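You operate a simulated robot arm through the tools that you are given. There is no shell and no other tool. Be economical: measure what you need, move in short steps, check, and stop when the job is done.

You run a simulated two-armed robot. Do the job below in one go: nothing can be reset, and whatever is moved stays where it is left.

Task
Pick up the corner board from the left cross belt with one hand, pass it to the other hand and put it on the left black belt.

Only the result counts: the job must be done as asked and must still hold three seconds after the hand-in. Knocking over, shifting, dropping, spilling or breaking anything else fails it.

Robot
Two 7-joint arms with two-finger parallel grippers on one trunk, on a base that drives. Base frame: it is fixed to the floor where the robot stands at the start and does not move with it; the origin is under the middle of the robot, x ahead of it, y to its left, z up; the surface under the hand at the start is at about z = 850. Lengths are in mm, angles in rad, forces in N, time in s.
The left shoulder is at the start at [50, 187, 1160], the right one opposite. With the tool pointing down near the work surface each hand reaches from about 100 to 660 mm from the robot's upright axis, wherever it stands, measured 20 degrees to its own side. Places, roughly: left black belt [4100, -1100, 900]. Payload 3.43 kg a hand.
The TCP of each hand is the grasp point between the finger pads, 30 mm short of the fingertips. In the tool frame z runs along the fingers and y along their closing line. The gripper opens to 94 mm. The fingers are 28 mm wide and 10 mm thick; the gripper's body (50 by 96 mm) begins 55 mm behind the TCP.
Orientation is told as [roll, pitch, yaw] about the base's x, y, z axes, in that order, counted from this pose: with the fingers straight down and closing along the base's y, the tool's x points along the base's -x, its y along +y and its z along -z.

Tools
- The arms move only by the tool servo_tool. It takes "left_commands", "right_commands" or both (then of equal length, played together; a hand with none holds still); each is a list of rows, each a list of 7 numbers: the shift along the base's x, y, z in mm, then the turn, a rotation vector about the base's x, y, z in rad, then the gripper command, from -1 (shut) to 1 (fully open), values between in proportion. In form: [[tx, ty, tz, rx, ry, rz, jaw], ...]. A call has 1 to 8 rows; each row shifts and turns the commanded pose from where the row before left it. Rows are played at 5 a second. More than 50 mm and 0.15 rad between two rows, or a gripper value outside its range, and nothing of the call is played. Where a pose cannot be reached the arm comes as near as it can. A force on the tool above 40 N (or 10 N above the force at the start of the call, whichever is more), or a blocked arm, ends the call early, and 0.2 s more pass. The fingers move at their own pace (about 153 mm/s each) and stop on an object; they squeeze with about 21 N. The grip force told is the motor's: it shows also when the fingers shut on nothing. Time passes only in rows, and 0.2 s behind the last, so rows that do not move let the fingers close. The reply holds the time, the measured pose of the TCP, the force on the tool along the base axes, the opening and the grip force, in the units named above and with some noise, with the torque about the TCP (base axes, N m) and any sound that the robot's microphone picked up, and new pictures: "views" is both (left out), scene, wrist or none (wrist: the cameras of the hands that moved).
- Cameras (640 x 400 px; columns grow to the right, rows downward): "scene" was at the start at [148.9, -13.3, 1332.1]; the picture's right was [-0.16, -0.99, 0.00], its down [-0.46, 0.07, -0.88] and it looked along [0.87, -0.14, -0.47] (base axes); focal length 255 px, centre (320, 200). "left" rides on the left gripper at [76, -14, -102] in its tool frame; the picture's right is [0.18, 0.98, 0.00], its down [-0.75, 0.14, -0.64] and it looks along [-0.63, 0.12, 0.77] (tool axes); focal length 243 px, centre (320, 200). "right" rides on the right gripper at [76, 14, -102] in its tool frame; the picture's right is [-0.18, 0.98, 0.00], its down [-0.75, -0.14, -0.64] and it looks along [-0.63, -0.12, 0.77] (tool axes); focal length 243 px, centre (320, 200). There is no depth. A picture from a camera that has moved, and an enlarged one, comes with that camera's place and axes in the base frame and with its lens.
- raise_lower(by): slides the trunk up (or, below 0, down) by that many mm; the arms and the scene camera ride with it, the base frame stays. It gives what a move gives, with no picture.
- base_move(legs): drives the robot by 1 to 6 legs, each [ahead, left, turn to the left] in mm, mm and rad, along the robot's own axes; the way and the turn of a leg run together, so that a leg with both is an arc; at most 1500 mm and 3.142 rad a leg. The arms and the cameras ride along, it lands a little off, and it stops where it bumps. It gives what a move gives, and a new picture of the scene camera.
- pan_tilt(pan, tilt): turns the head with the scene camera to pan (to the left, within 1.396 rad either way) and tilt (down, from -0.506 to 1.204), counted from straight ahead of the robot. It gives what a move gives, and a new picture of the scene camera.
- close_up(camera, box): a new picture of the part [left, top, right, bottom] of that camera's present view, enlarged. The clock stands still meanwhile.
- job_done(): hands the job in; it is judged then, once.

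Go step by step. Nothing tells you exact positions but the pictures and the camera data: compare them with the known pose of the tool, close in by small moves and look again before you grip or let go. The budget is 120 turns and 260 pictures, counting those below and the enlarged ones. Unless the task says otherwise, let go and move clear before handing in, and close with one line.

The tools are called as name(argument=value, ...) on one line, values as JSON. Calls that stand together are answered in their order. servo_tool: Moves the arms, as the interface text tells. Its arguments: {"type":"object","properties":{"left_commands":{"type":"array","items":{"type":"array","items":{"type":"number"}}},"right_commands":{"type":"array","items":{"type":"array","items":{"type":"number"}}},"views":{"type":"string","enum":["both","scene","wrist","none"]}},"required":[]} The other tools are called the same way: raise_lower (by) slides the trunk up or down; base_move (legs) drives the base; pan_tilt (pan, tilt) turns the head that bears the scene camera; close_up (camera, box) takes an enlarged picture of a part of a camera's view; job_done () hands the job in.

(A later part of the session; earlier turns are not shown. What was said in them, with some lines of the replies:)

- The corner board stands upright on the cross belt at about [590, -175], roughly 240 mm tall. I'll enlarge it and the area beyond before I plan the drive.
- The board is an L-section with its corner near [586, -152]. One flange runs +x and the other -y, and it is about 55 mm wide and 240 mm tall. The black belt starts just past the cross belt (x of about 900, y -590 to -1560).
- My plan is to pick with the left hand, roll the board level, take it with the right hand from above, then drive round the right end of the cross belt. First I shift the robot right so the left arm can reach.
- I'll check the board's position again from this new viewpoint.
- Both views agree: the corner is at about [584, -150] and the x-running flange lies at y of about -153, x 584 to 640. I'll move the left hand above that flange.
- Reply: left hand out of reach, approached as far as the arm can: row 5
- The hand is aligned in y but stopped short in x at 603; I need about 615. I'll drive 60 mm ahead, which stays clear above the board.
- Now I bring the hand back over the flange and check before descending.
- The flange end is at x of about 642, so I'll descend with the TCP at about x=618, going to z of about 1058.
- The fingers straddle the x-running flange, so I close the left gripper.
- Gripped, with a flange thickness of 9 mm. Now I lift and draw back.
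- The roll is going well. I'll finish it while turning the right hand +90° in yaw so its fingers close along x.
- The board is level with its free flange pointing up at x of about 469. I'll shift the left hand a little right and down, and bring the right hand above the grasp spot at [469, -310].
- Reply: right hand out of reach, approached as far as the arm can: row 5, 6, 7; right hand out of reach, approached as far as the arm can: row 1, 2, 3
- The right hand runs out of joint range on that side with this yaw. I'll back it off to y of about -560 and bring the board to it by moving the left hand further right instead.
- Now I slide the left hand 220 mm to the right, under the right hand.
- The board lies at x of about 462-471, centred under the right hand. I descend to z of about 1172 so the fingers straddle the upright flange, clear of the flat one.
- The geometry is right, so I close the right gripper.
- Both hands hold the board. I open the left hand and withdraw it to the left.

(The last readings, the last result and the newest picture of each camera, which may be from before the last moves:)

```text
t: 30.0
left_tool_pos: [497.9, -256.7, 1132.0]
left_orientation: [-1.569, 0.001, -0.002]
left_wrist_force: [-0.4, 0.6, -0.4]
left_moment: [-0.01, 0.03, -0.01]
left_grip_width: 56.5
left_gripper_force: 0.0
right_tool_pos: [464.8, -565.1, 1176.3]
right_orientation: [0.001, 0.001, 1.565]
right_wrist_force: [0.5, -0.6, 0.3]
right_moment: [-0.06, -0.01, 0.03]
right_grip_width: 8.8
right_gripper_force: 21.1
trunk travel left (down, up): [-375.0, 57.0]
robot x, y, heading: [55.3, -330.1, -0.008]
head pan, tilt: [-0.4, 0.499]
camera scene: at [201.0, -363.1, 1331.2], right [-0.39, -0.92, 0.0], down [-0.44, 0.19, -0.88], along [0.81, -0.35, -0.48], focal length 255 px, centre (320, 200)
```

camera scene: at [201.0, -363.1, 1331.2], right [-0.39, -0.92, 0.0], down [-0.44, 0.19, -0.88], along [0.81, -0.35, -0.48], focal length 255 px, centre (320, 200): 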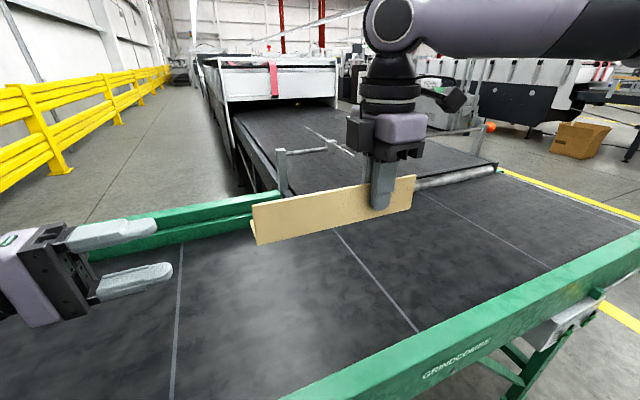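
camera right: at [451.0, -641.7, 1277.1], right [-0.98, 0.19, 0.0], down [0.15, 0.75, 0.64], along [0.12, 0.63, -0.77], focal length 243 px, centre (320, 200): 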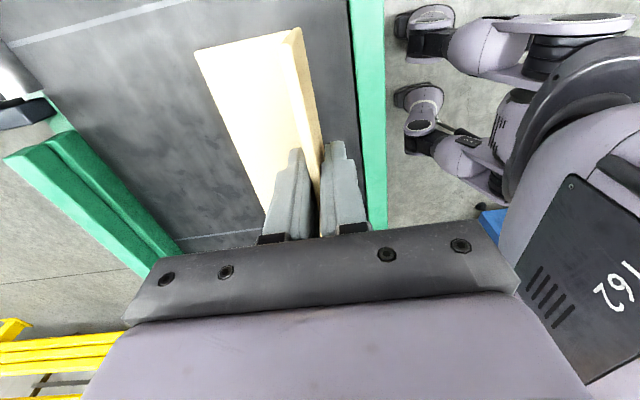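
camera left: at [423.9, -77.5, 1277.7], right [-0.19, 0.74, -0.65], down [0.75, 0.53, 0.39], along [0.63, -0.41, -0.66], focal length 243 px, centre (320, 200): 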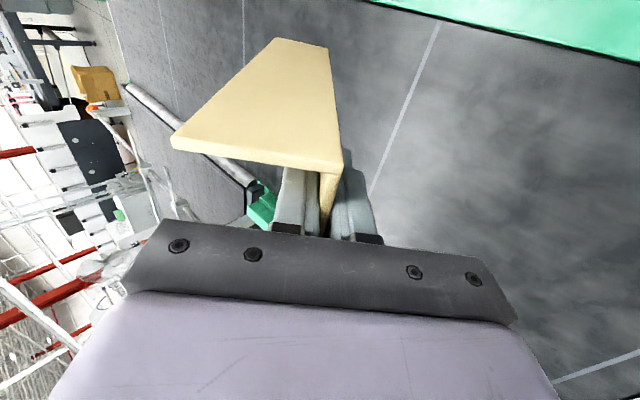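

The handover is done; the right hand holds the board alone. I'll look right to plan the drive around the end of the cross belt.

pan_tilt(pan=-0.9, tilt=0.35)

pan_tilt(pan=-1.39, tilt=0.4)

```text
t: 30.9
left_tool_pos: [498.3, -258.1, 1132.2]
left_orientation: [-1.569, 0.001, -0.001]
left_wrist_force: [-0.4, 0.5, -0.2]
left_moment: [0.0, -0.01, -0.02]
left_grip_width: 56.4
left_gripper_force: 0.0
right_tool_pos: [465.8, -565.5, 1175.0]
right_orientation: [-0.001, -0.001, 1.566]
right_wrist_force: [0.4, -0.4, 0.5]
right_moment: [-0.03, -0.03, 0.0]
right_grip_width: 9.1
right_gripper_force: 21.1
trunk travel left (down, up): [-375.0, 57.0]
robot x, y, heading: [59.1, -329.8, -0.01]
head pan, tilt: [-0.901, 0.351]
camera scene: at [175.0, -400.9, 1344.8], right [-0.79, -0.62, 0.0], down [-0.21, 0.27, -0.94], along [0.58, -0.74, -0.34], focal length 255 px, centre (320, 200)
```

scene: 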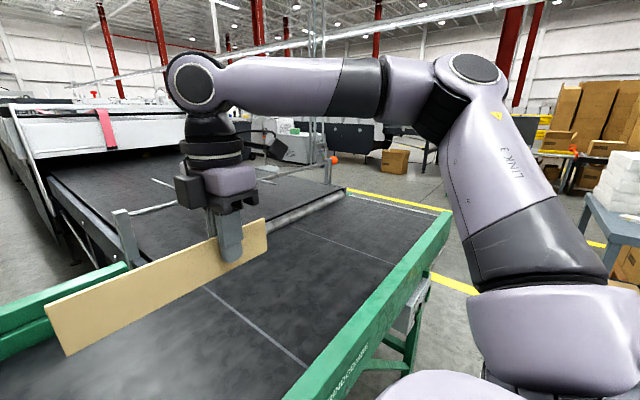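

```text
t: 31.9
left_tool_pos: [497.9, -257.7, 1131.8]
left_orientation: [-1.569, 0.003, 0.001]
left_wrist_force: [-0.5, 0.7, 0.0]
left_moment: [-0.03, -0.01, 0.01]
left_grip_width: 56.4
left_gripper_force: 0.0
right_tool_pos: [465.0, -565.9, 1176.4]
right_orientation: [0.0, 0.0, 1.566]
right_wrist_force: [-0.2, -0.5, -0.8]
right_moment: [-0.05, 0.07, -0.02]
right_grip_width: 8.9
right_gripper_force: 21.2
trunk travel left (down, up): [-375.0, 57.0]
robot x, y, heading: [58.2, -326.7, -0.001]
head pan, tilt: [-1.389, 0.4]
camera scene: at [133.8, -418.8, 1340.3], right [-0.98, -0.18, 0.0], down [-0.07, 0.38, -0.92], along [0.16, -0.91, -0.39], focal length 255 px, centre (320, 200)
```

scene: 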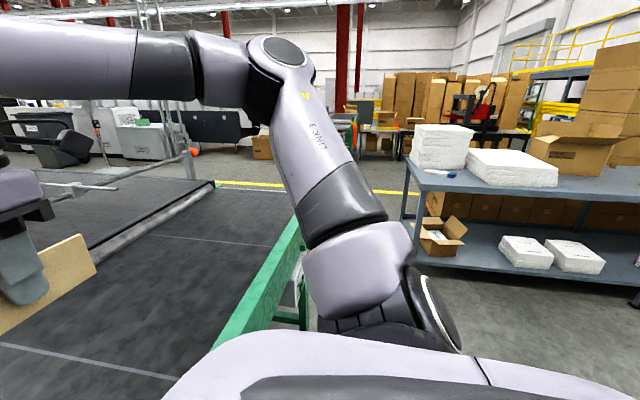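

The cross belt ends near y of about -1650. A blue table corner sits well back, around [-280, -2600], and the floor between them is open. I'll drive back a little, then right past the end of the belt.

base_move(legs=[[-100, 0, 0], [0, -1400, 0]])

pan_tilt(pan=-0.5, tilt=0.45)

```text
t: 45.3
left_tool_pos: [380.6, -1691.4, 1132.0]
left_orientation: [-1.568, 0.001, -0.005]
left_wrist_force: [0.5, -0.4, 0.1]
left_moment: [-0.02, 0.0, 0.05]
left_grip_width: 56.7
left_gripper_force: 0.1
right_tool_pos: [344.2, -2000.0, 1174.5]
right_orientation: [0.0, 0.001, 1.558]
right_wrist_force: [0.2, -0.3, -0.5]
right_moment: [-0.03, 0.01, 0.03]
right_grip_width: 8.9
right_gripper_force: 20.7
trunk travel left (down, up): [-375.0, 57.0]
robot x, y, heading: [-62.1, -1757.8, -0.013]
head pan, tilt: [-1.389, 0.4]
camera scene: at [13.9, -1850.4, 1340.3], right [-0.99, -0.17, 0.0], down [-0.07, 0.38, -0.92], along [0.15, -0.91, -0.39], focal length 255 px, centre (320, 200)
```

scene: 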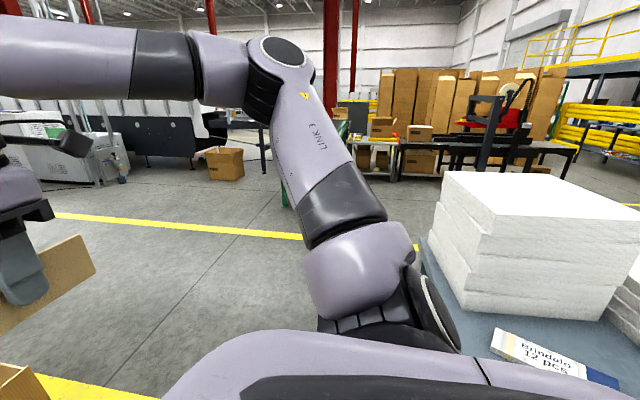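

```text
t: 46.5
left_tool_pos: [379.2, -1690.9, 1132.1]
left_orientation: [-1.571, 0.003, -0.005]
left_wrist_force: [0.3, 0.5, -0.8]
left_moment: [-0.01, 0.0, -0.02]
left_grip_width: 56.4
left_gripper_force: 0.0
right_tool_pos: [344.9, -1999.9, 1175.9]
right_orientation: [0.001, 0.0, 1.557]
right_wrist_force: [0.5, -0.1, 0.1]
right_moment: [-0.04, 0.0, -0.01]
right_grip_width: 9.0
right_gripper_force: 20.8
trunk travel left (down, up): [-375.0, 57.0]
robot x, y, heading: [-60.4, -1758.3, -0.014]
head pan, tilt: [-0.499, 0.45]
camera scene: at [78.4, -1804.1, 1335.6], right [-0.49, -0.87, 0.0], down [-0.38, 0.21, -0.9], along [0.78, -0.44, -0.44], focal length 255 px, centre (320, 200)
```

scene: 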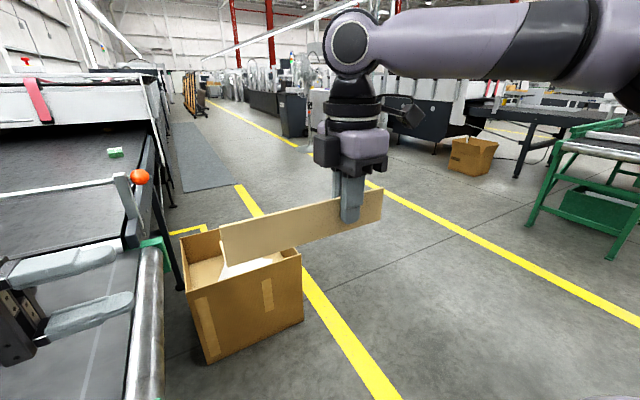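

A cardboard box stands on the floor beside the start of the black belt, at about x 1060+ and y -2240 to -1700. I'll go round it on its right and approach the belt from the side further along. The table with the paper stack is behind on the right, so I keep clear of that too.

base_move(legs=[[0, -280, 0], [450, -600, 0], [0, -220, 0]])

pan_tilt(pan=0.3, tilt=0.4)

```text
t: 47.9
left_tool_pos: [380.4, -1739.1, 1131.7]
left_orientation: [-1.568, 0.001, -0.014]
left_wrist_force: [-0.2, 0.4, -0.4]
left_moment: [-0.01, 0.01, 0.02]
left_grip_width: 56.4
left_gripper_force: 0.1
right_tool_pos: [344.1, -2047.2, 1175.3]
right_orientation: [0.003, 0.0, 1.549]
right_wrist_force: [-0.1, -0.5, 0.5]
right_moment: [-0.03, -0.01, 0.01]
right_grip_width: 9.2
right_gripper_force: 21.0
trunk travel left (down, up): [-375.0, 57.0]
robot x, y, heading: [-61.8, -1805.2, -0.019]
head pan, tilt: [-0.499, 0.45]
stopped in leg 1: the robot was blocked; the commanded pose is now the measured one
camera scene: at [79.3, -1849.4, 1335.6], right [-0.5, -0.87, 0.0], down [-0.38, 0.22, -0.9], along [0.78, -0.45, -0.44], focal length 255 px, centre (320, 200)
```

scene: 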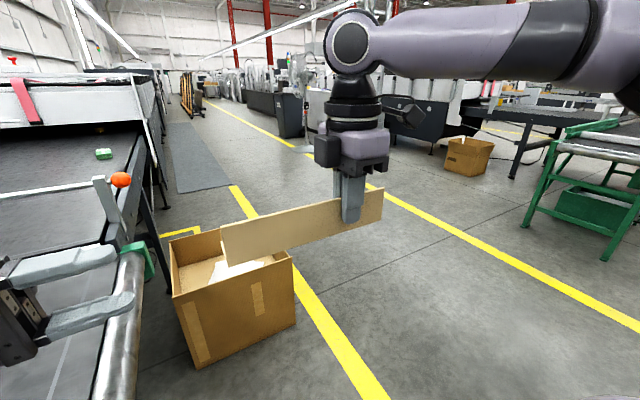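

```text
t: 49.1
left_tool_pos: [380.0, -1739.5, 1132.1]
left_orientation: [-1.568, 0.001, -0.014]
left_wrist_force: [0.9, 0.0, -0.2]
left_moment: [0.01, 0.01, -0.01]
left_grip_width: 56.3
left_gripper_force: 0.0
right_tool_pos: [342.5, -2046.9, 1175.3]
right_orientation: [-0.001, 0.0, 1.55]
right_wrist_force: [0.2, 0.2, 0.3]
right_moment: [-0.02, 0.02, 0.0]
right_grip_width: 9.0
right_gripper_force: 21.5
trunk travel left (down, up): [-375.0, 57.0]
robot x, y, heading: [-64.4, -1804.0, -0.02]
head pan, tilt: [0.3, 0.4]
camera scene: at [88.5, -1778.8, 1340.3], right [0.28, -0.96, 0.0], down [-0.37, -0.11, -0.92], along [0.89, 0.25, -0.39], focal length 255 px, centre (320, 200)
```

scene: 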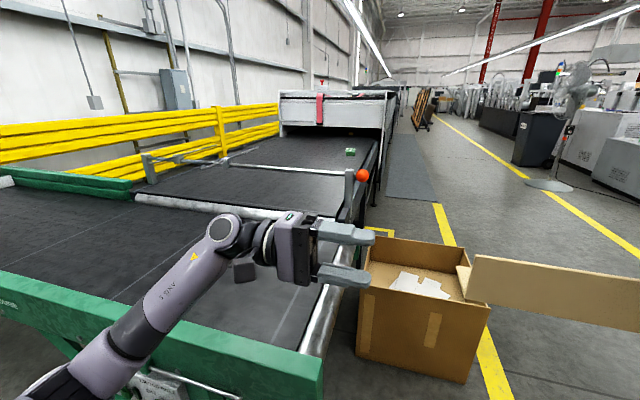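

The base bumped something on the right, probably the blue table. I'll step back left a little and look.

base_move(legs=[[0, 50, 0]])

pan_tilt(pan=-1.39, tilt=0.8)

pan_tilt(pan=0.0, tilt=1.2)

```text
t: 50.2
left_tool_pos: [382.1, -1690.1, 1130.9]
left_orientation: [-1.568, 0.003, -0.012]
left_wrist_force: [-0.3, 0.6, 0.7]
left_moment: [-0.01, 0.01, -0.01]
left_grip_width: 56.5
left_gripper_force: 0.0
right_tool_pos: [345.0, -1997.2, 1175.5]
right_orientation: [0.0, 0.0, 1.551]
right_wrist_force: [0.0, 0.5, 0.8]
right_moment: [-0.09, -0.02, 0.04]
right_grip_width: 8.8
right_gripper_force: 20.8
trunk travel left (down, up): [-375.0, 57.0]
robot x, y, heading: [-58.0, -1753.1, -0.019]
head pan, tilt: [0.3, 0.4]
camera scene: at [89.5, -1728.4, 1340.2], right [0.28, -0.96, 0.0], down [-0.37, -0.11, -0.92], along [0.89, 0.25, -0.39], focal length 255 px, centre (320, 200)
```

scene: 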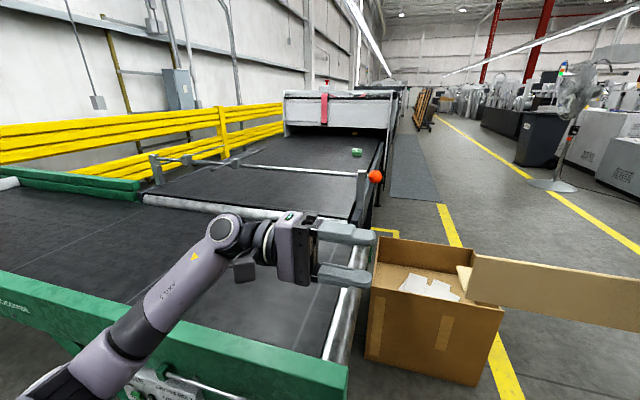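

```text
t: 51.9
left_tool_pos: [382.7, -1690.6, 1131.6]
left_orientation: [-1.57, 0.002, -0.012]
left_wrist_force: [-0.8, 0.5, 0.2]
left_moment: [-0.02, -0.02, 0.0]
left_grip_width: 56.4
left_gripper_force: 0.1
right_tool_pos: [344.9, -1998.2, 1175.1]
right_orientation: [0.003, 0.0, 1.549]
right_wrist_force: [0.5, 0.3, -0.5]
right_moment: [-0.03, 0.01, 0.02]
right_grip_width: 8.7
right_gripper_force: 20.9
trunk travel left (down, up): [-375.0, 57.0]
robot x, y, heading: [-59.0, -1757.1, -0.015]
head pan, tilt: [-1.389, 0.799]
camera scene: at [13.5, -1834.1, 1305.2], right [-0.99, -0.16, 0.0], down [-0.12, 0.71, -0.7], along [0.11, -0.69, -0.72], focal length 255 px, centre (320, 200)
```

scene: 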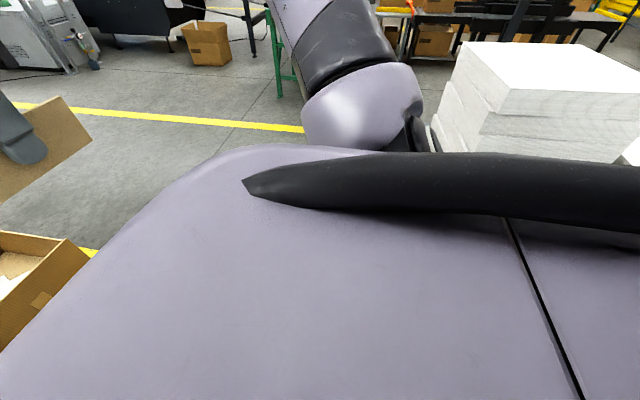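

```text
t: 53.4
left_tool_pos: [382.2, -1690.6, 1132.3]
left_orientation: [-1.569, 0.001, -0.013]
left_wrist_force: [-0.3, 0.0, -0.4]
left_moment: [-0.02, 0.0, 0.03]
left_grip_width: 56.2
left_gripper_force: 0.1
right_tool_pos: [344.4, -1998.1, 1174.4]
right_orientation: [0.002, -0.002, 1.549]
right_wrist_force: [-0.7, -0.2, 0.3]
right_moment: [-0.04, 0.01, 0.01]
right_grip_width: 8.9
right_gripper_force: 20.7
trunk travel left (down, up): [-375.0, 57.0]
robot x, y, heading: [-54.1, -1753.2, -0.02]
head pan, tilt: [0.0, 1.201]
camera scene: at [56.4, -1755.6, 1277.4], right [-0.02, -1.0, 0.0], down [-0.93, 0.02, -0.36], along [0.36, -0.01, -0.93], focal length 255 px, centre (320, 200)
```

scene: 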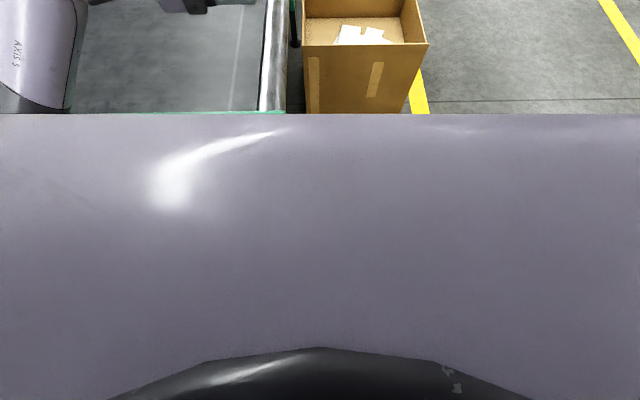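

The table corner works out at about [-176, -2036] and the belt rail at x of about 350. The base (about ±230 mm) fits between them if it is centred near x=85, so I'll move ahead to that line, square up and go straight right.

base_move(legs=[[142, 0, 0.017], [0, -450, 0]])

```text
t: 58.8
left_tool_pos: [523.2, -2125.4, 1131.0]
left_orientation: [-1.569, 0.002, -0.003]
left_wrist_force: [0.7, -0.5, -0.8]
left_moment: [0.03, 0.01, 0.03]
left_grip_width: 56.2
left_gripper_force: 0.1
right_tool_pos: [490.3, -2433.4, 1174.4]
right_orientation: [0.001, 0.0, 1.562]
right_wrist_force: [-0.5, -0.1, -0.4]
right_moment: [0.0, 0.01, -0.02]
right_grip_width: 8.9
right_gripper_force: 21.0
trunk travel left (down, up): [-375.0, 57.0]
robot x, y, heading: [84.1, -2194.0, -0.008]
head pan, tilt: [0.0, 1.201]
camera scene: at [198.6, -2194.9, 1277.4], right [-0.01, -1.0, 0.0], down [-0.93, 0.01, -0.36], along [0.36, 0.0, -0.93], focal length 255 px, centre (320, 200)
```

scene: 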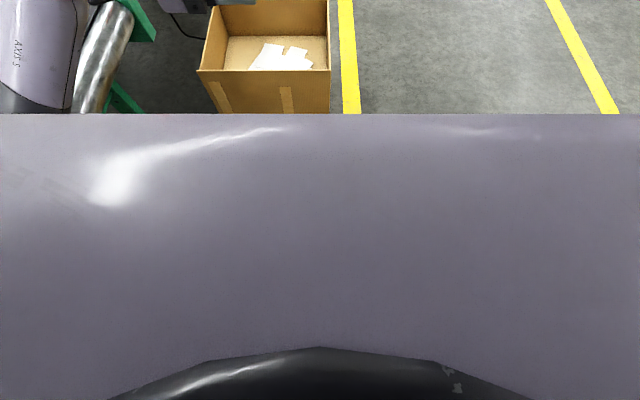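

I'm past the belt end. I continue right to y of about -2650 and look ahead and left.

base_move(legs=[[100, -460, 0.008]])

pan_tilt(pan=0.3, tilt=0.4)

```text
t: 63.4
left_tool_pos: [621.1, -2579.1, 1132.8]
left_orientation: [-1.568, 0.001, 0.013]
left_wrist_force: [-0.5, 0.2, 0.5]
left_moment: [0.01, 0.01, 0.01]
left_grip_width: 56.7
left_gripper_force: 0.0
right_tool_pos: [593.5, -2888.1, 1174.8]
right_orientation: [0.002, 0.0, 1.579]
right_wrist_force: [-0.9, 0.8, -0.4]
right_moment: [-0.04, 0.03, -0.02]
right_grip_width: 8.7
right_gripper_force: 21.7
trunk travel left (down, up): [-375.0, 57.0]
robot x, y, heading: [185.9, -2655.7, 0.006]
head pan, tilt: [0.0, 1.201]
camera scene: at [297.8, -2653.9, 1277.4], right [0.01, -1.0, 0.0], down [-0.93, -0.01, -0.36], along [0.36, 0.0, -0.93], focal length 255 px, centre (320, 200)
```

scene: 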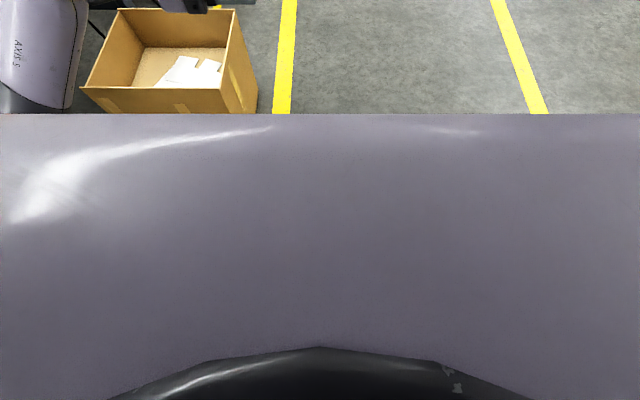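

```text
t: 64.5
left_tool_pos: [621.2, -2579.1, 1132.0]
left_orientation: [-1.569, 0.003, 0.013]
left_wrist_force: [0.0, -0.1, 0.5]
left_moment: [0.01, -0.01, -0.01]
left_grip_width: 56.4
left_gripper_force: 0.1
right_tool_pos: [592.4, -2887.4, 1175.5]
right_orientation: [0.002, -0.002, 1.578]
right_wrist_force: [-1.3, 0.2, -0.6]
right_moment: [-0.06, -0.01, 0.01]
right_grip_width: 9.0
right_gripper_force: 20.9
trunk travel left (down, up): [-375.0, 57.0]
robot x, y, heading: [180.9, -2654.4, 0.012]
head pan, tilt: [0.3, 0.4]
camera scene: at [330.1, -2626.1, 1340.2], right [0.3, -0.95, 0.0], down [-0.37, -0.12, -0.92], along [0.88, 0.28, -0.39], focal length 255 px, centre (320, 200)
```

scene: 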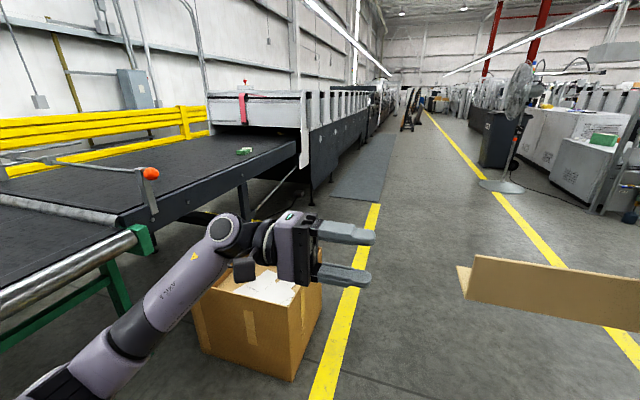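

The box spans x of about 1065 to 1525. A green item lies on the black belt at about [2140, -1405] and the housing starts near x=2480. I'll drive ahead to x of about 1900, then turn left toward the belt.

base_move(legs=[[1000, 0, 0], [715, 0, 0], [0, 0, 1.65]])

pan_tilt(pan=-0.2, tilt=0.5)

```text
t: 77.2
left_tool_pos: [1763.6, -2208.9, 1132.1]
left_orientation: [-1.57, 0.002, 1.691]
left_wrist_force: [0.9, 0.3, 0.4]
left_moment: [0.02, 0.0, -0.02]
left_grip_width: 56.0
left_gripper_force: 0.0
right_tool_pos: [2074.0, -2204.4, 1175.0]
right_orientation: [0.001, 0.0, -3.028]
right_wrist_force: [0.4, -0.6, -0.6]
right_moment: [0.0, -0.05, -0.03]
right_grip_width: 8.8
right_gripper_force: 21.2
trunk travel left (down, up): [-375.0, 57.0]
robot x, y, heading: [1886.4, -2635.6, 1.683]
head pan, tilt: [0.3, 0.4]
camera scene: at [1841.9, -2492.6, 1340.3], right [0.92, 0.4, 0.0], down [0.16, -0.36, -0.92], along [-0.37, 0.84, -0.39], focal length 255 px, centre (320, 200)
```

scene: 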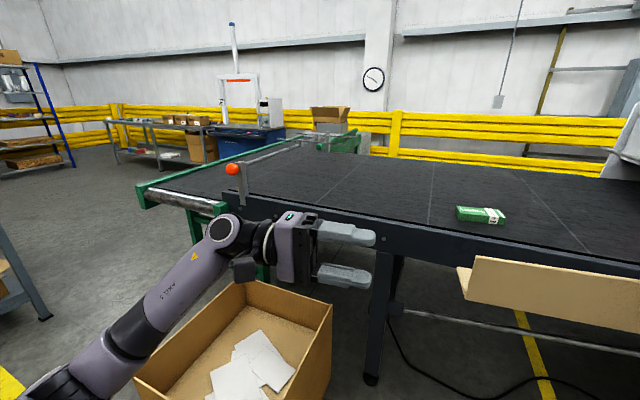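

```text
t: 78.1
left_tool_pos: [1762.5, -2207.6, 1131.7]
left_orientation: [-1.568, 0.002, 1.691]
left_wrist_force: [-0.3, -0.2, -0.4]
left_moment: [0.02, 0.02, -0.03]
left_grip_width: 56.4
left_gripper_force: 0.0
right_tool_pos: [2071.4, -2204.0, 1175.7]
right_orientation: [0.003, 0.002, -3.029]
right_wrist_force: [0.4, 0.2, 0.4]
right_moment: [-0.03, -0.04, 0.0]
right_grip_width: 9.0
right_gripper_force: 21.3
trunk travel left (down, up): [-375.0, 57.0]
robot x, y, heading: [1887.7, -2639.2, 1.684]
head pan, tilt: [-0.201, 0.499]
camera scene: at [1887.0, -2486.7, 1331.1], right [1.0, -0.09, 0.0], down [-0.04, -0.48, -0.88], along [0.07, 0.87, -0.48], focal length 255 px, centre (320, 200)
```

scene: 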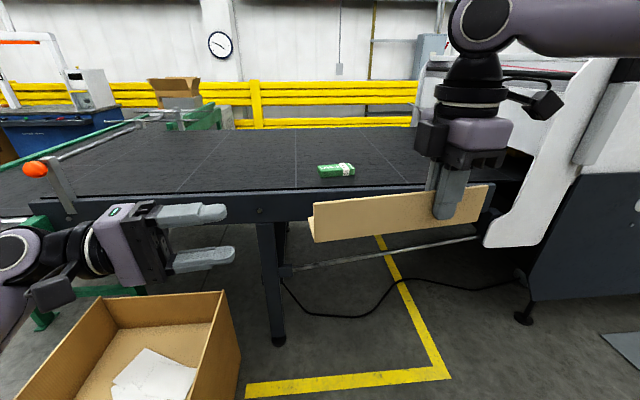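

I'm facing the belt, whose near edge is at y of about -1663. The green item is at x of about 1965 to 2125, so I'll put the board left of it, around [1800, -1450]. I'll turn another 0.41 rad, then close in, keeping clear of the floor box.

base_move(legs=[[0, 0, 0.41], [300, -205, 0]])

```text
t: 81.7
left_tool_pos: [1623.2, -1927.6, 1132.0]
left_orientation: [-1.568, 0.002, 2.1]
left_wrist_force: [-0.1, 0.1, 0.5]
left_moment: [0.01, 0.02, -0.01]
left_grip_width: 56.1
left_gripper_force: 0.1
right_tool_pos: [1904.8, -1799.2, 1175.6]
right_orientation: [0.002, 0.001, -2.619]
right_wrist_force: [-0.2, 0.6, 0.7]
right_moment: [0.03, -0.01, 0.03]
right_grip_width: 8.7
right_gripper_force: 21.1
trunk travel left (down, up): [-375.0, 57.0]
robot x, y, heading: [1906.2, -2268.2, 2.089]
head pan, tilt: [-0.201, 0.499]
camera scene: at [1848.6, -2132.5, 1331.0], right [0.95, 0.32, 0.0], down [0.15, -0.45, -0.88], along [-0.28, 0.83, -0.48], focal length 255 px, centre (320, 200)
```

scene: 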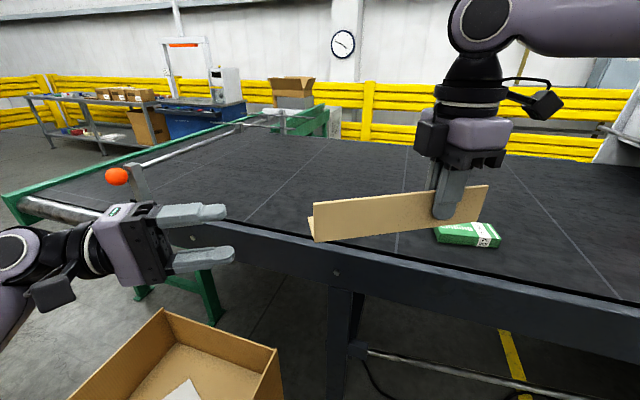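

The estimates hold up. Now the last stretch toward the belt.

base_move(legs=[[185, -130, 0]])

```text
t: 83.5
left_tool_pos: [1646.0, -1700.4, 1131.1]
left_orientation: [-1.568, 0.003, 2.097]
left_wrist_force: [0.4, 0.3, -0.5]
left_moment: [0.05, -0.02, -0.03]
left_grip_width: 56.4
left_gripper_force: 0.2
right_tool_pos: [1926.9, -1572.9, 1175.0]
right_orientation: [0.003, 0.0, -2.621]
right_wrist_force: [0.3, -0.3, 0.4]
right_moment: [0.0, -0.02, 0.02]
right_grip_width: 9.1
right_gripper_force: 21.2
trunk travel left (down, up): [-375.0, 57.0]
robot x, y, heading: [1926.8, -2042.9, 2.088]
head pan, tilt: [-0.201, 0.499]
camera scene: at [1868.7, -1906.3, 1331.0], right [0.95, 0.32, 0.0], down [0.15, -0.45, -0.88], along [-0.28, 0.83, -0.48], focal length 255 px, centre (320, 200)
```

scene: 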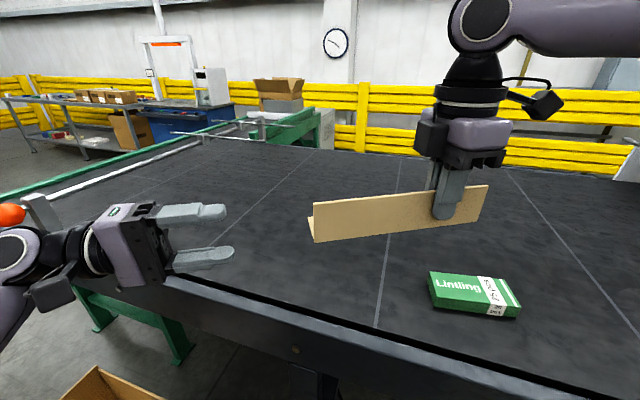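

The green item is confirmed at about [2050, -1460]. I extend the right hand out over the belt to about [1850, -1440].

servo_tool(right_commands=[[-19, 33, 0, 0, 0, 0, -1], [-19, 33, 0, 0, 0, 0, -1], [-19, 33, 0, 0, 0, 0, -1], [-20, 34, 0, 0, 0, 0, -1], [0, 0, 0, 0, 0, 0, -1]], views="both")

```text
t: 84.7
left_tool_pos: [1644.2, -1700.2, 1131.1]
left_orientation: [-1.569, 0.004, 2.097]
left_wrist_force: [-0.5, -0.4, 0.1]
left_moment: [0.02, 0.01, 0.0]
left_grip_width: 56.5
left_gripper_force: 0.1
right_tool_pos: [1879.5, -1489.1, 1175.1]
right_orientation: [-0.001, -0.002, -2.621]
right_wrist_force: [0.0, -0.2, 0.4]
right_moment: [-0.02, -0.11, 0.05]
right_grip_width: 8.9
right_gripper_force: 21.0
right hand out of reach, approached as far as the arm can: row 3, 4
trunk travel left (down, up): [-375.0, 57.0]
robot x, y, heading: [1926.3, -2042.9, 2.092]
head pan, tilt: [-0.201, 0.499]
camera scene: at [1868.6, -1906.4, 1331.0], right [0.95, 0.32, 0.0], down [0.15, -0.45, -0.88], along [-0.28, 0.83, -0.48], focal length 255 px, centre (320, 200)
camera right: at [1953.5, -1463.6, 1277.2], right [0.33, -0.94, 0.0], down [-0.72, -0.25, 0.64], along [-0.61, -0.21, -0.77], focal length 243 px, centre (320, 200)
```

scene: 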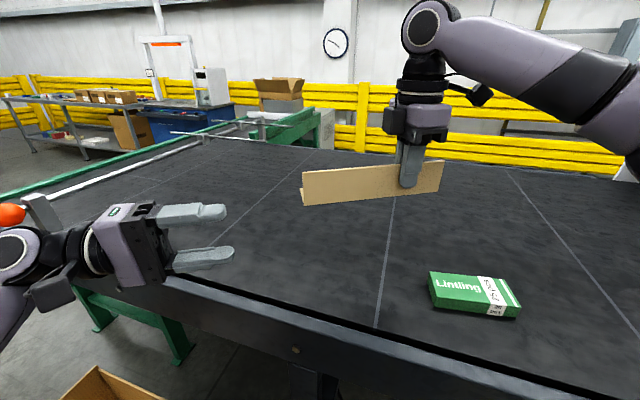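
right: 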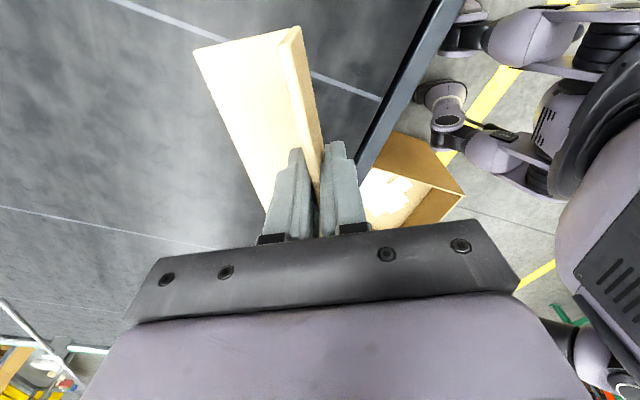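

The arm reached its limit at this height, so I descend part-way, where the reach improves, drifting a bit further away from the green item.

servo_tool(right_commands=[[0, 0, -25, 0, 0, 0, -1], [0, 0, -25, 0, 0, 0, -1], [-5, 2, -25, 0, 0, 0, -1], [-10, 5, -25, 0, 0, 0, -1], [-10, 5, -25, 0, 0, 0, -1], [-10, 5, -20, 0, 0, 0, -1], [0, 0, 0, 0, 0, 0, -1]], views="both")

```text
t: 86.3
left_tool_pos: [1643.9, -1701.3, 1131.4]
left_orientation: [-1.569, 0.001, 2.097]
left_wrist_force: [-0.4, -0.6, -0.9]
left_moment: [-0.03, -0.02, -0.01]
left_grip_width: 56.3
left_gripper_force: 0.1
right_tool_pos: [1863.4, -1483.0, 1032.7]
right_orientation: [0.0, -0.004, -2.62]
right_wrist_force: [0.1, 0.2, 0.1]
right_moment: [-0.02, -0.02, -0.03]
right_grip_width: 8.9
right_gripper_force: 20.6
right hand out of reach, approached as far as the arm can: row 5, 6
trunk travel left (down, up): [-375.0, 57.0]
robot x, y, heading: [1923.6, -2046.2, 2.094]
head pan, tilt: [-0.201, 0.499]
camera scene: at [1868.7, -1907.0, 1331.1], right [0.95, 0.32, 0.0], down [0.15, -0.45, -0.88], along [-0.28, 0.83, -0.48], focal length 255 px, centre (320, 200)
camera right: at [1936.9, -1456.6, 1133.8], right [0.33, -0.94, 0.0], down [-0.72, -0.25, 0.64], along [-0.61, -0.21, -0.77], focal length 243 px, centre (320, 200)
```

scene: 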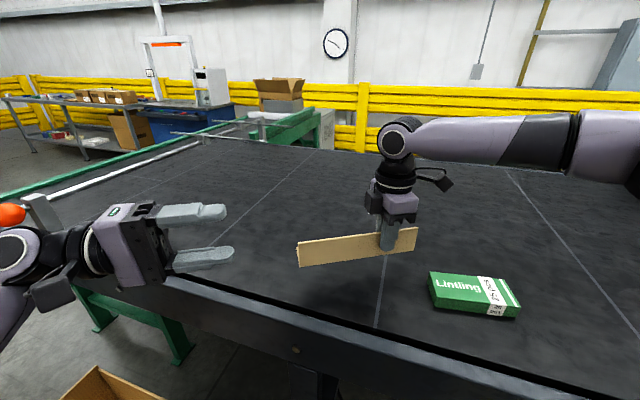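
right: 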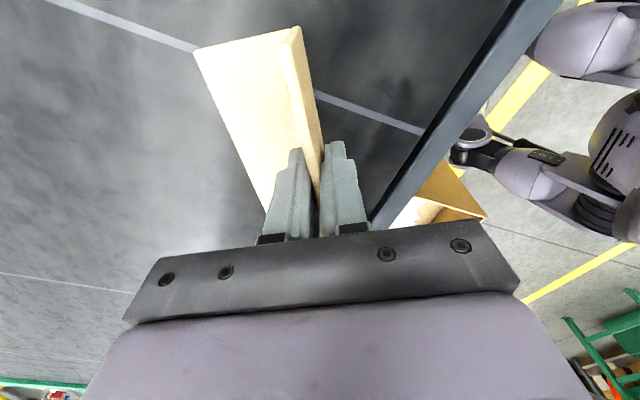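

There is about 45 mm between the board and the green item. I continue straight down with force checks.

servo_tool(right_commands=[[0, 0, -20, 0, 0, 0, -1], [0, 0, -20, 0, 0, 0, -1], [0, 0, -15, 0, 0, 0, -1], [0, 0, 0, 0, 0, 0, -1]], views="both")

close_up(camera="scene", box=[270, 160, 550, 340])

```text
t: 87.3
left_tool_pos: [1644.8, -1701.2, 1131.3]
left_orientation: [-1.57, 0.002, 2.097]
left_wrist_force: [0.0, -0.1, -0.1]
left_moment: [0.0, -0.02, -0.03]
left_grip_width: 56.4
left_gripper_force: 0.1
right_tool_pos: [1874.3, -1486.5, 979.0]
right_orientation: [0.001, -0.001, -2.621]
right_wrist_force: [-0.3, 0.6, 0.0]
right_moment: [0.03, -0.11, 0.02]
right_grip_width: 8.8
right_gripper_force: 21.1
right hand out of reach, approached as far as the arm can: row 1, 2, 3
trunk travel left (down, up): [-375.0, 57.0]
robot x, y, heading: [1926.7, -2044.3, 2.095]
head pan, tilt: [-0.201, 0.499]
camera scene: at [1868.6, -1906.9, 1331.1], right [0.95, 0.32, 0.0], down [0.15, -0.45, -0.88], along [-0.28, 0.83, -0.48], focal length 255 px, centre (320, 200)
camera right: at [1947.8, -1459.5, 1079.7], right [0.33, -0.94, 0.0], down [-0.72, -0.25, 0.64], along [-0.61, -0.21, -0.77], focal length 243 px, centre (320, 200)
```

scene: 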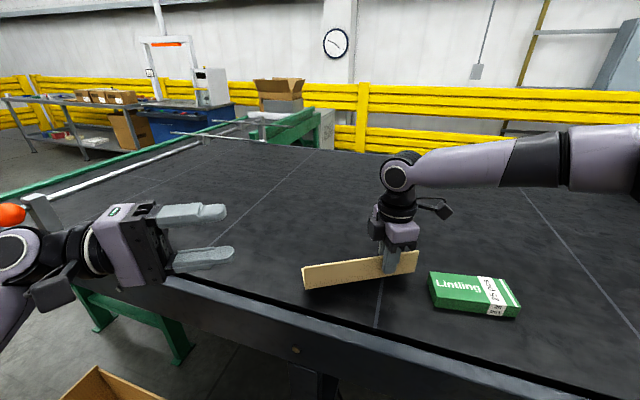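
right: 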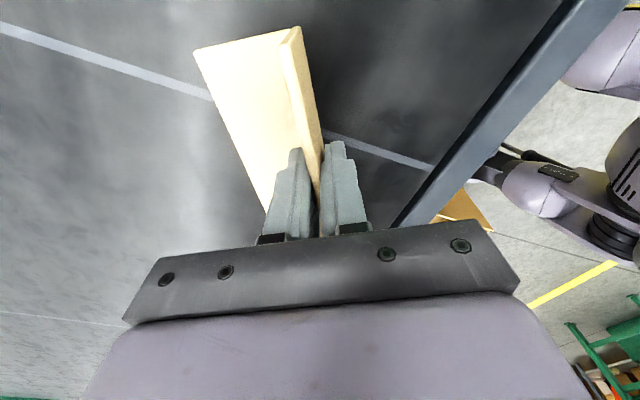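

```text
2.22 times, centred on (410, 250) of scene
camera zoom: at [1868.6, -1906.9, 1331.1], right [0.95, 0.32, 0.0], down [0.15, -0.45, -0.88], along [-0.28, 0.83, -0.48], focal length 567 px, centre (120, 89)
```

zoom: 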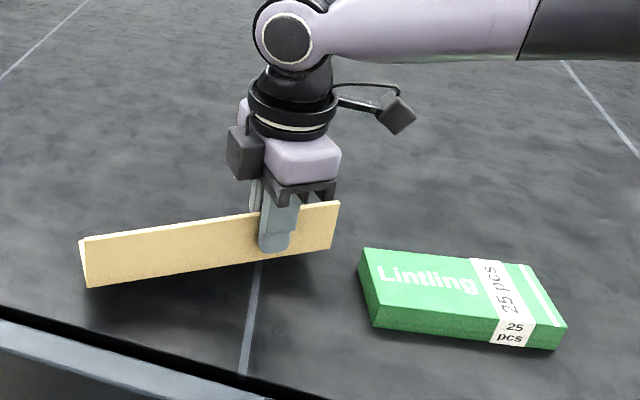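

Gap is about 30 mm; I'll shift the hand slightly away from the item and back within reach before the final lowering.

servo_tool(right_commands=[[-8, -8, 0, 0, 0, 0, -1], [-8, -8, 0, 0, 0, 0, -1], [0, 0, 0, 0, 0, 0, -1]], views="none")

raise_lower(by=-18)

close_up(camera="scene", box=[270, 160, 550, 340])

```text
t: 88.1
left_tool_pos: [1644.8, -1700.2, 1131.7]
left_orientation: [-1.569, 0.003, 2.098]
left_wrist_force: [0.2, -0.8, 0.2]
left_moment: [-0.03, -0.01, -0.01]
left_grip_width: 56.4
left_gripper_force: 0.0
right_tool_pos: [1866.3, -1503.9, 981.9]
right_orientation: [0.001, -0.002, -2.621]
right_wrist_force: [-0.2, -0.6, 1.1]
right_moment: [-0.06, -0.04, 0.04]
right_grip_width: 8.8
right_gripper_force: 21.2
right hand out of reach, approached as far as the arm can: row 1, 2
trunk travel left (down, up): [-375.0, 57.0]
robot x, y, heading: [1925.7, -2045.2, 2.088]
head pan, tilt: [-0.201, 0.499]
```

```text
t: 88.7
left_tool_pos: [1644.4, -1700.5, 1114.6]
left_orientation: [-1.568, 0.003, 2.099]
left_wrist_force: [0.0, 1.0, -0.7]
left_moment: [-0.01, -0.02, -0.03]
left_grip_width: 56.2
left_gripper_force: 0.0
right_tool_pos: [1865.7, -1503.0, 963.4]
right_orientation: [-0.001, -0.001, -2.623]
right_wrist_force: [0.1, -0.4, 0.4]
right_moment: [0.01, -0.03, 0.0]
right_grip_width: 8.7
right_gripper_force: 20.8
trunk travel left (down, up): [-357.0, 75.0]
robot x, y, heading: [1924.4, -2044.6, 2.093]
head pan, tilt: [-0.201, 0.499]
```

```text
2.22 times, centred on (410, 250) of scene
camera zoom: at [1868.7, -1907.0, 1313.1], right [0.95, 0.32, 0.0], down [0.15, -0.45, -0.88], along [-0.28, 0.83, -0.48], focal length 567 px, centre (120, 89)
```

zoom: 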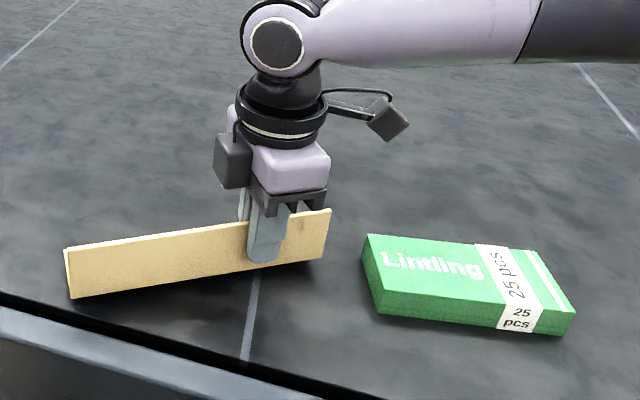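

The board bottom should be about 10 mm above the belt. I'll lower it in small steps until the force shows contact.

servo_tool(right_commands=[[2, -4, 0, 0, 0, 0, -1], [0, 0, -4, 0, 0, 0, -1], [0, 0, -4, 0, 0, 0, -1], [0, 0, 0, 0, 0, 0, -1]], views="none")

close_up(camera="scene", box=[280, 220, 440, 320])

```text
t: 89.7
left_tool_pos: [1644.1, -1701.9, 1113.8]
left_orientation: [-1.568, 0.002, 2.097]
left_wrist_force: [0.2, 0.3, 0.7]
left_moment: [0.01, 0.02, 0.05]
left_grip_width: 56.4
left_gripper_force: 0.0
right_tool_pos: [1869.0, -1507.8, 956.0]
right_orientation: [-0.001, -0.002, -2.622]
right_wrist_force: [0.1, 0.5, 0.1]
right_moment: [0.03, -0.02, -0.01]
right_grip_width: 8.9
right_gripper_force: 21.1
trunk travel left (down, up): [-357.0, 75.0]
robot x, y, heading: [1926.8, -2045.9, 2.091]
head pan, tilt: [-0.201, 0.499]
```

```text
4.00 times, centred on (360, 270) of scene
camera zoom: at [1868.6, -1906.8, 1313.1], right [0.95, 0.32, 0.0], down [0.15, -0.45, -0.88], along [-0.28, 0.83, -0.48], focal length 1020 px, centre (160, -80)
```

zoom: 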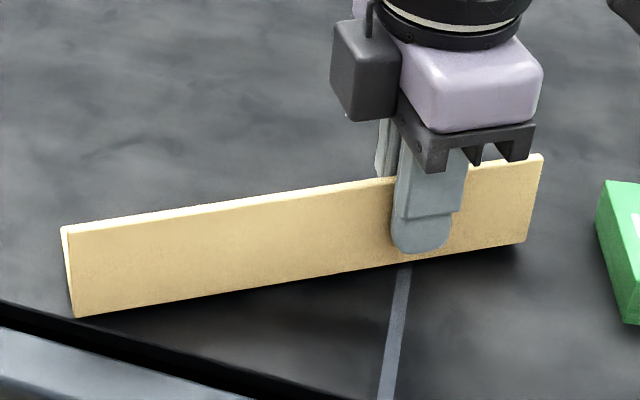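

Still hanging just above the belt; I continue down gently.

servo_tool(right_commands=[[0, 0, -3, 0, 0, 0, -1], [0, 0, -3, 0, 0, 0, -1], [0, 0, 0, 0, 0, 0, -1]], views="none")

servo_tool(right_commands=[[0, 0, -3, 0, 0, 0, -1], [0, 0, 0, 0, 0, 0, -1]], views="none")

close_up(camera="scene", box=[280, 220, 440, 320])

```text
t: 90.5
left_tool_pos: [1642.7, -1701.3, 1113.8]
left_orientation: [-1.571, 0.002, 2.098]
left_wrist_force: [-0.3, -0.7, -0.9]
left_moment: [-0.01, -0.01, 0.01]
left_grip_width: 56.5
left_gripper_force: 0.1
right_tool_pos: [1868.5, -1507.4, 949.3]
right_orientation: [-0.004, -0.004, -2.622]
right_wrist_force: [0.2, -0.2, 3.8]
right_moment: [-0.33, 0.59, -0.02]
right_grip_width: 9.0
right_gripper_force: 20.8
trunk travel left (down, up): [-357.0, 75.0]
robot x, y, heading: [1925.9, -2045.7, 2.094]
head pan, tilt: [-0.201, 0.499]
```

```text
t: 91.1
left_tool_pos: [1644.7, -1701.3, 1114.6]
left_orientation: [-1.569, 0.002, 2.098]
left_wrist_force: [0.4, -0.2, -0.8]
left_moment: [-0.01, -0.01, -0.04]
left_grip_width: 56.5
left_gripper_force: 0.0
right_tool_pos: [1869.7, -1508.3, 948.7]
right_orientation: [-0.007, -0.003, -2.62]
right_wrist_force: [-0.9, 0.6, 16.0]
right_moment: [-0.07, 0.16, -0.05]
right_grip_width: 8.8
right_gripper_force: 20.6
trunk travel left (down, up): [-357.0, 75.0]
robot x, y, heading: [1927.6, -2046.6, 2.093]
head pan, tilt: [-0.201, 0.499]
```

```text
4.00 times, centred on (360, 270) of scene
camera zoom: at [1868.8, -1908.3, 1313.5], right [0.95, 0.32, 0.0], down [0.15, -0.45, -0.88], along [-0.28, 0.83, -0.48], focal length 1020 px, centre (160, -80)
```

zoom: 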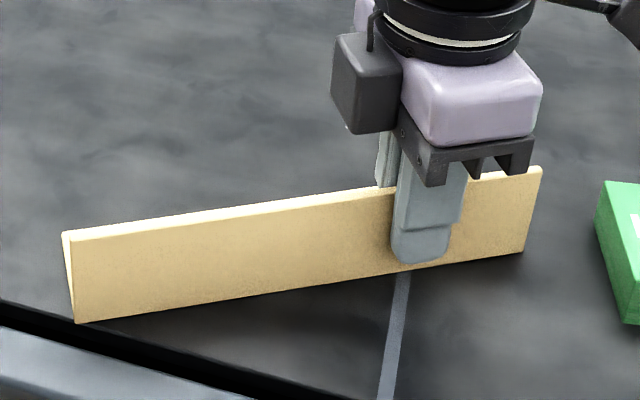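

Contact shows about 16 N upward, so the board is resting flat. I ease off 1 mm, open moderately and lift straight up.

servo_tool(right_commands=[[0, 0, 2, 0, 0, 0, -1], [0, 0, 0, 0, 0, 0, -0.5], [0, 0, 0, 0, 0, 0, -0.2], [0, 0, 0, 0, 0, 0, -0.2], [0, 0, 15, 0, 0, 0, -0.2], [0, 0, 30, 0, 0, 0, -0.2], [0, 0, 30, 0, 0, 0, -0.2], [0, 0, 30, 0, 0, 0, -0.2]], views="both")

```text
t: 92.9
left_tool_pos: [1643.8, -1700.6, 1114.4]
left_orientation: [-1.569, 0.001, 2.098]
left_wrist_force: [-0.3, -0.1, -0.5]
left_moment: [-0.02, 0.01, 0.01]
left_grip_width: 56.5
left_gripper_force: 0.0
right_tool_pos: [1868.8, -1508.2, 1056.4]
right_orientation: [0.0, -0.002, -2.621]
right_wrist_force: [0.6, 1.1, 0.4]
right_moment: [-0.02, -0.02, 0.03]
right_grip_width: 37.9
right_gripper_force: 0.0
trunk travel left (down, up): [-357.0, 75.0]
robot x, y, heading: [1925.8, -2048.5, 2.089]
head pan, tilt: [-0.201, 0.499]
camera scene: at [1868.7, -1907.1, 1313.1], right [0.95, 0.32, 0.0], down [0.15, -0.45, -0.88], along [-0.28, 0.83, -0.48], focal length 255 px, centre (320, 200)
camera right: at [1941.2, -1482.6, 1156.7], right [0.33, -0.94, 0.0], down [-0.72, -0.25, 0.64], along [-0.61, -0.21, -0.77], focal length 243 px, centre (320, 200)
```

scene: 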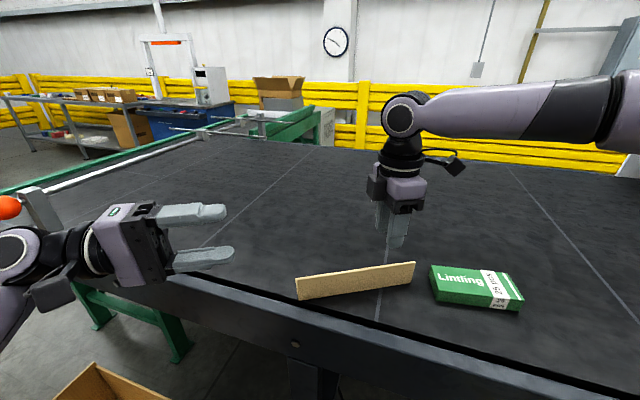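
right: 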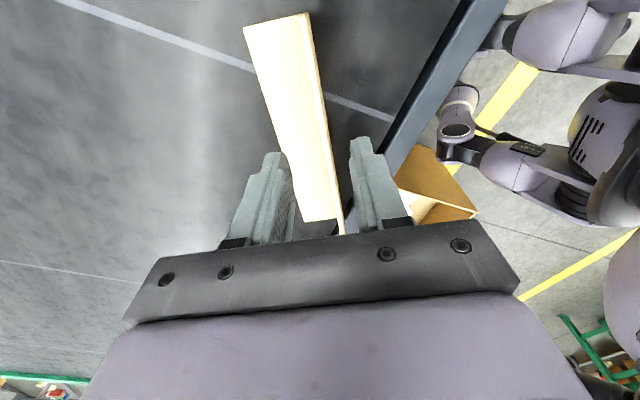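

The board rests flat on the black belt, clear of the green item and the edge, and both hands are empty and clear. I'm handing in.

job_done()

```text
The job is handed in.
```

The corner board is on the left black belt: the left hand picked it up, passed it to the right hand, and the right hand set it down. On the way round, the base bumped once, most likely against the blue table. I saw no sign that anything shifted, but I didn't check the table closely.
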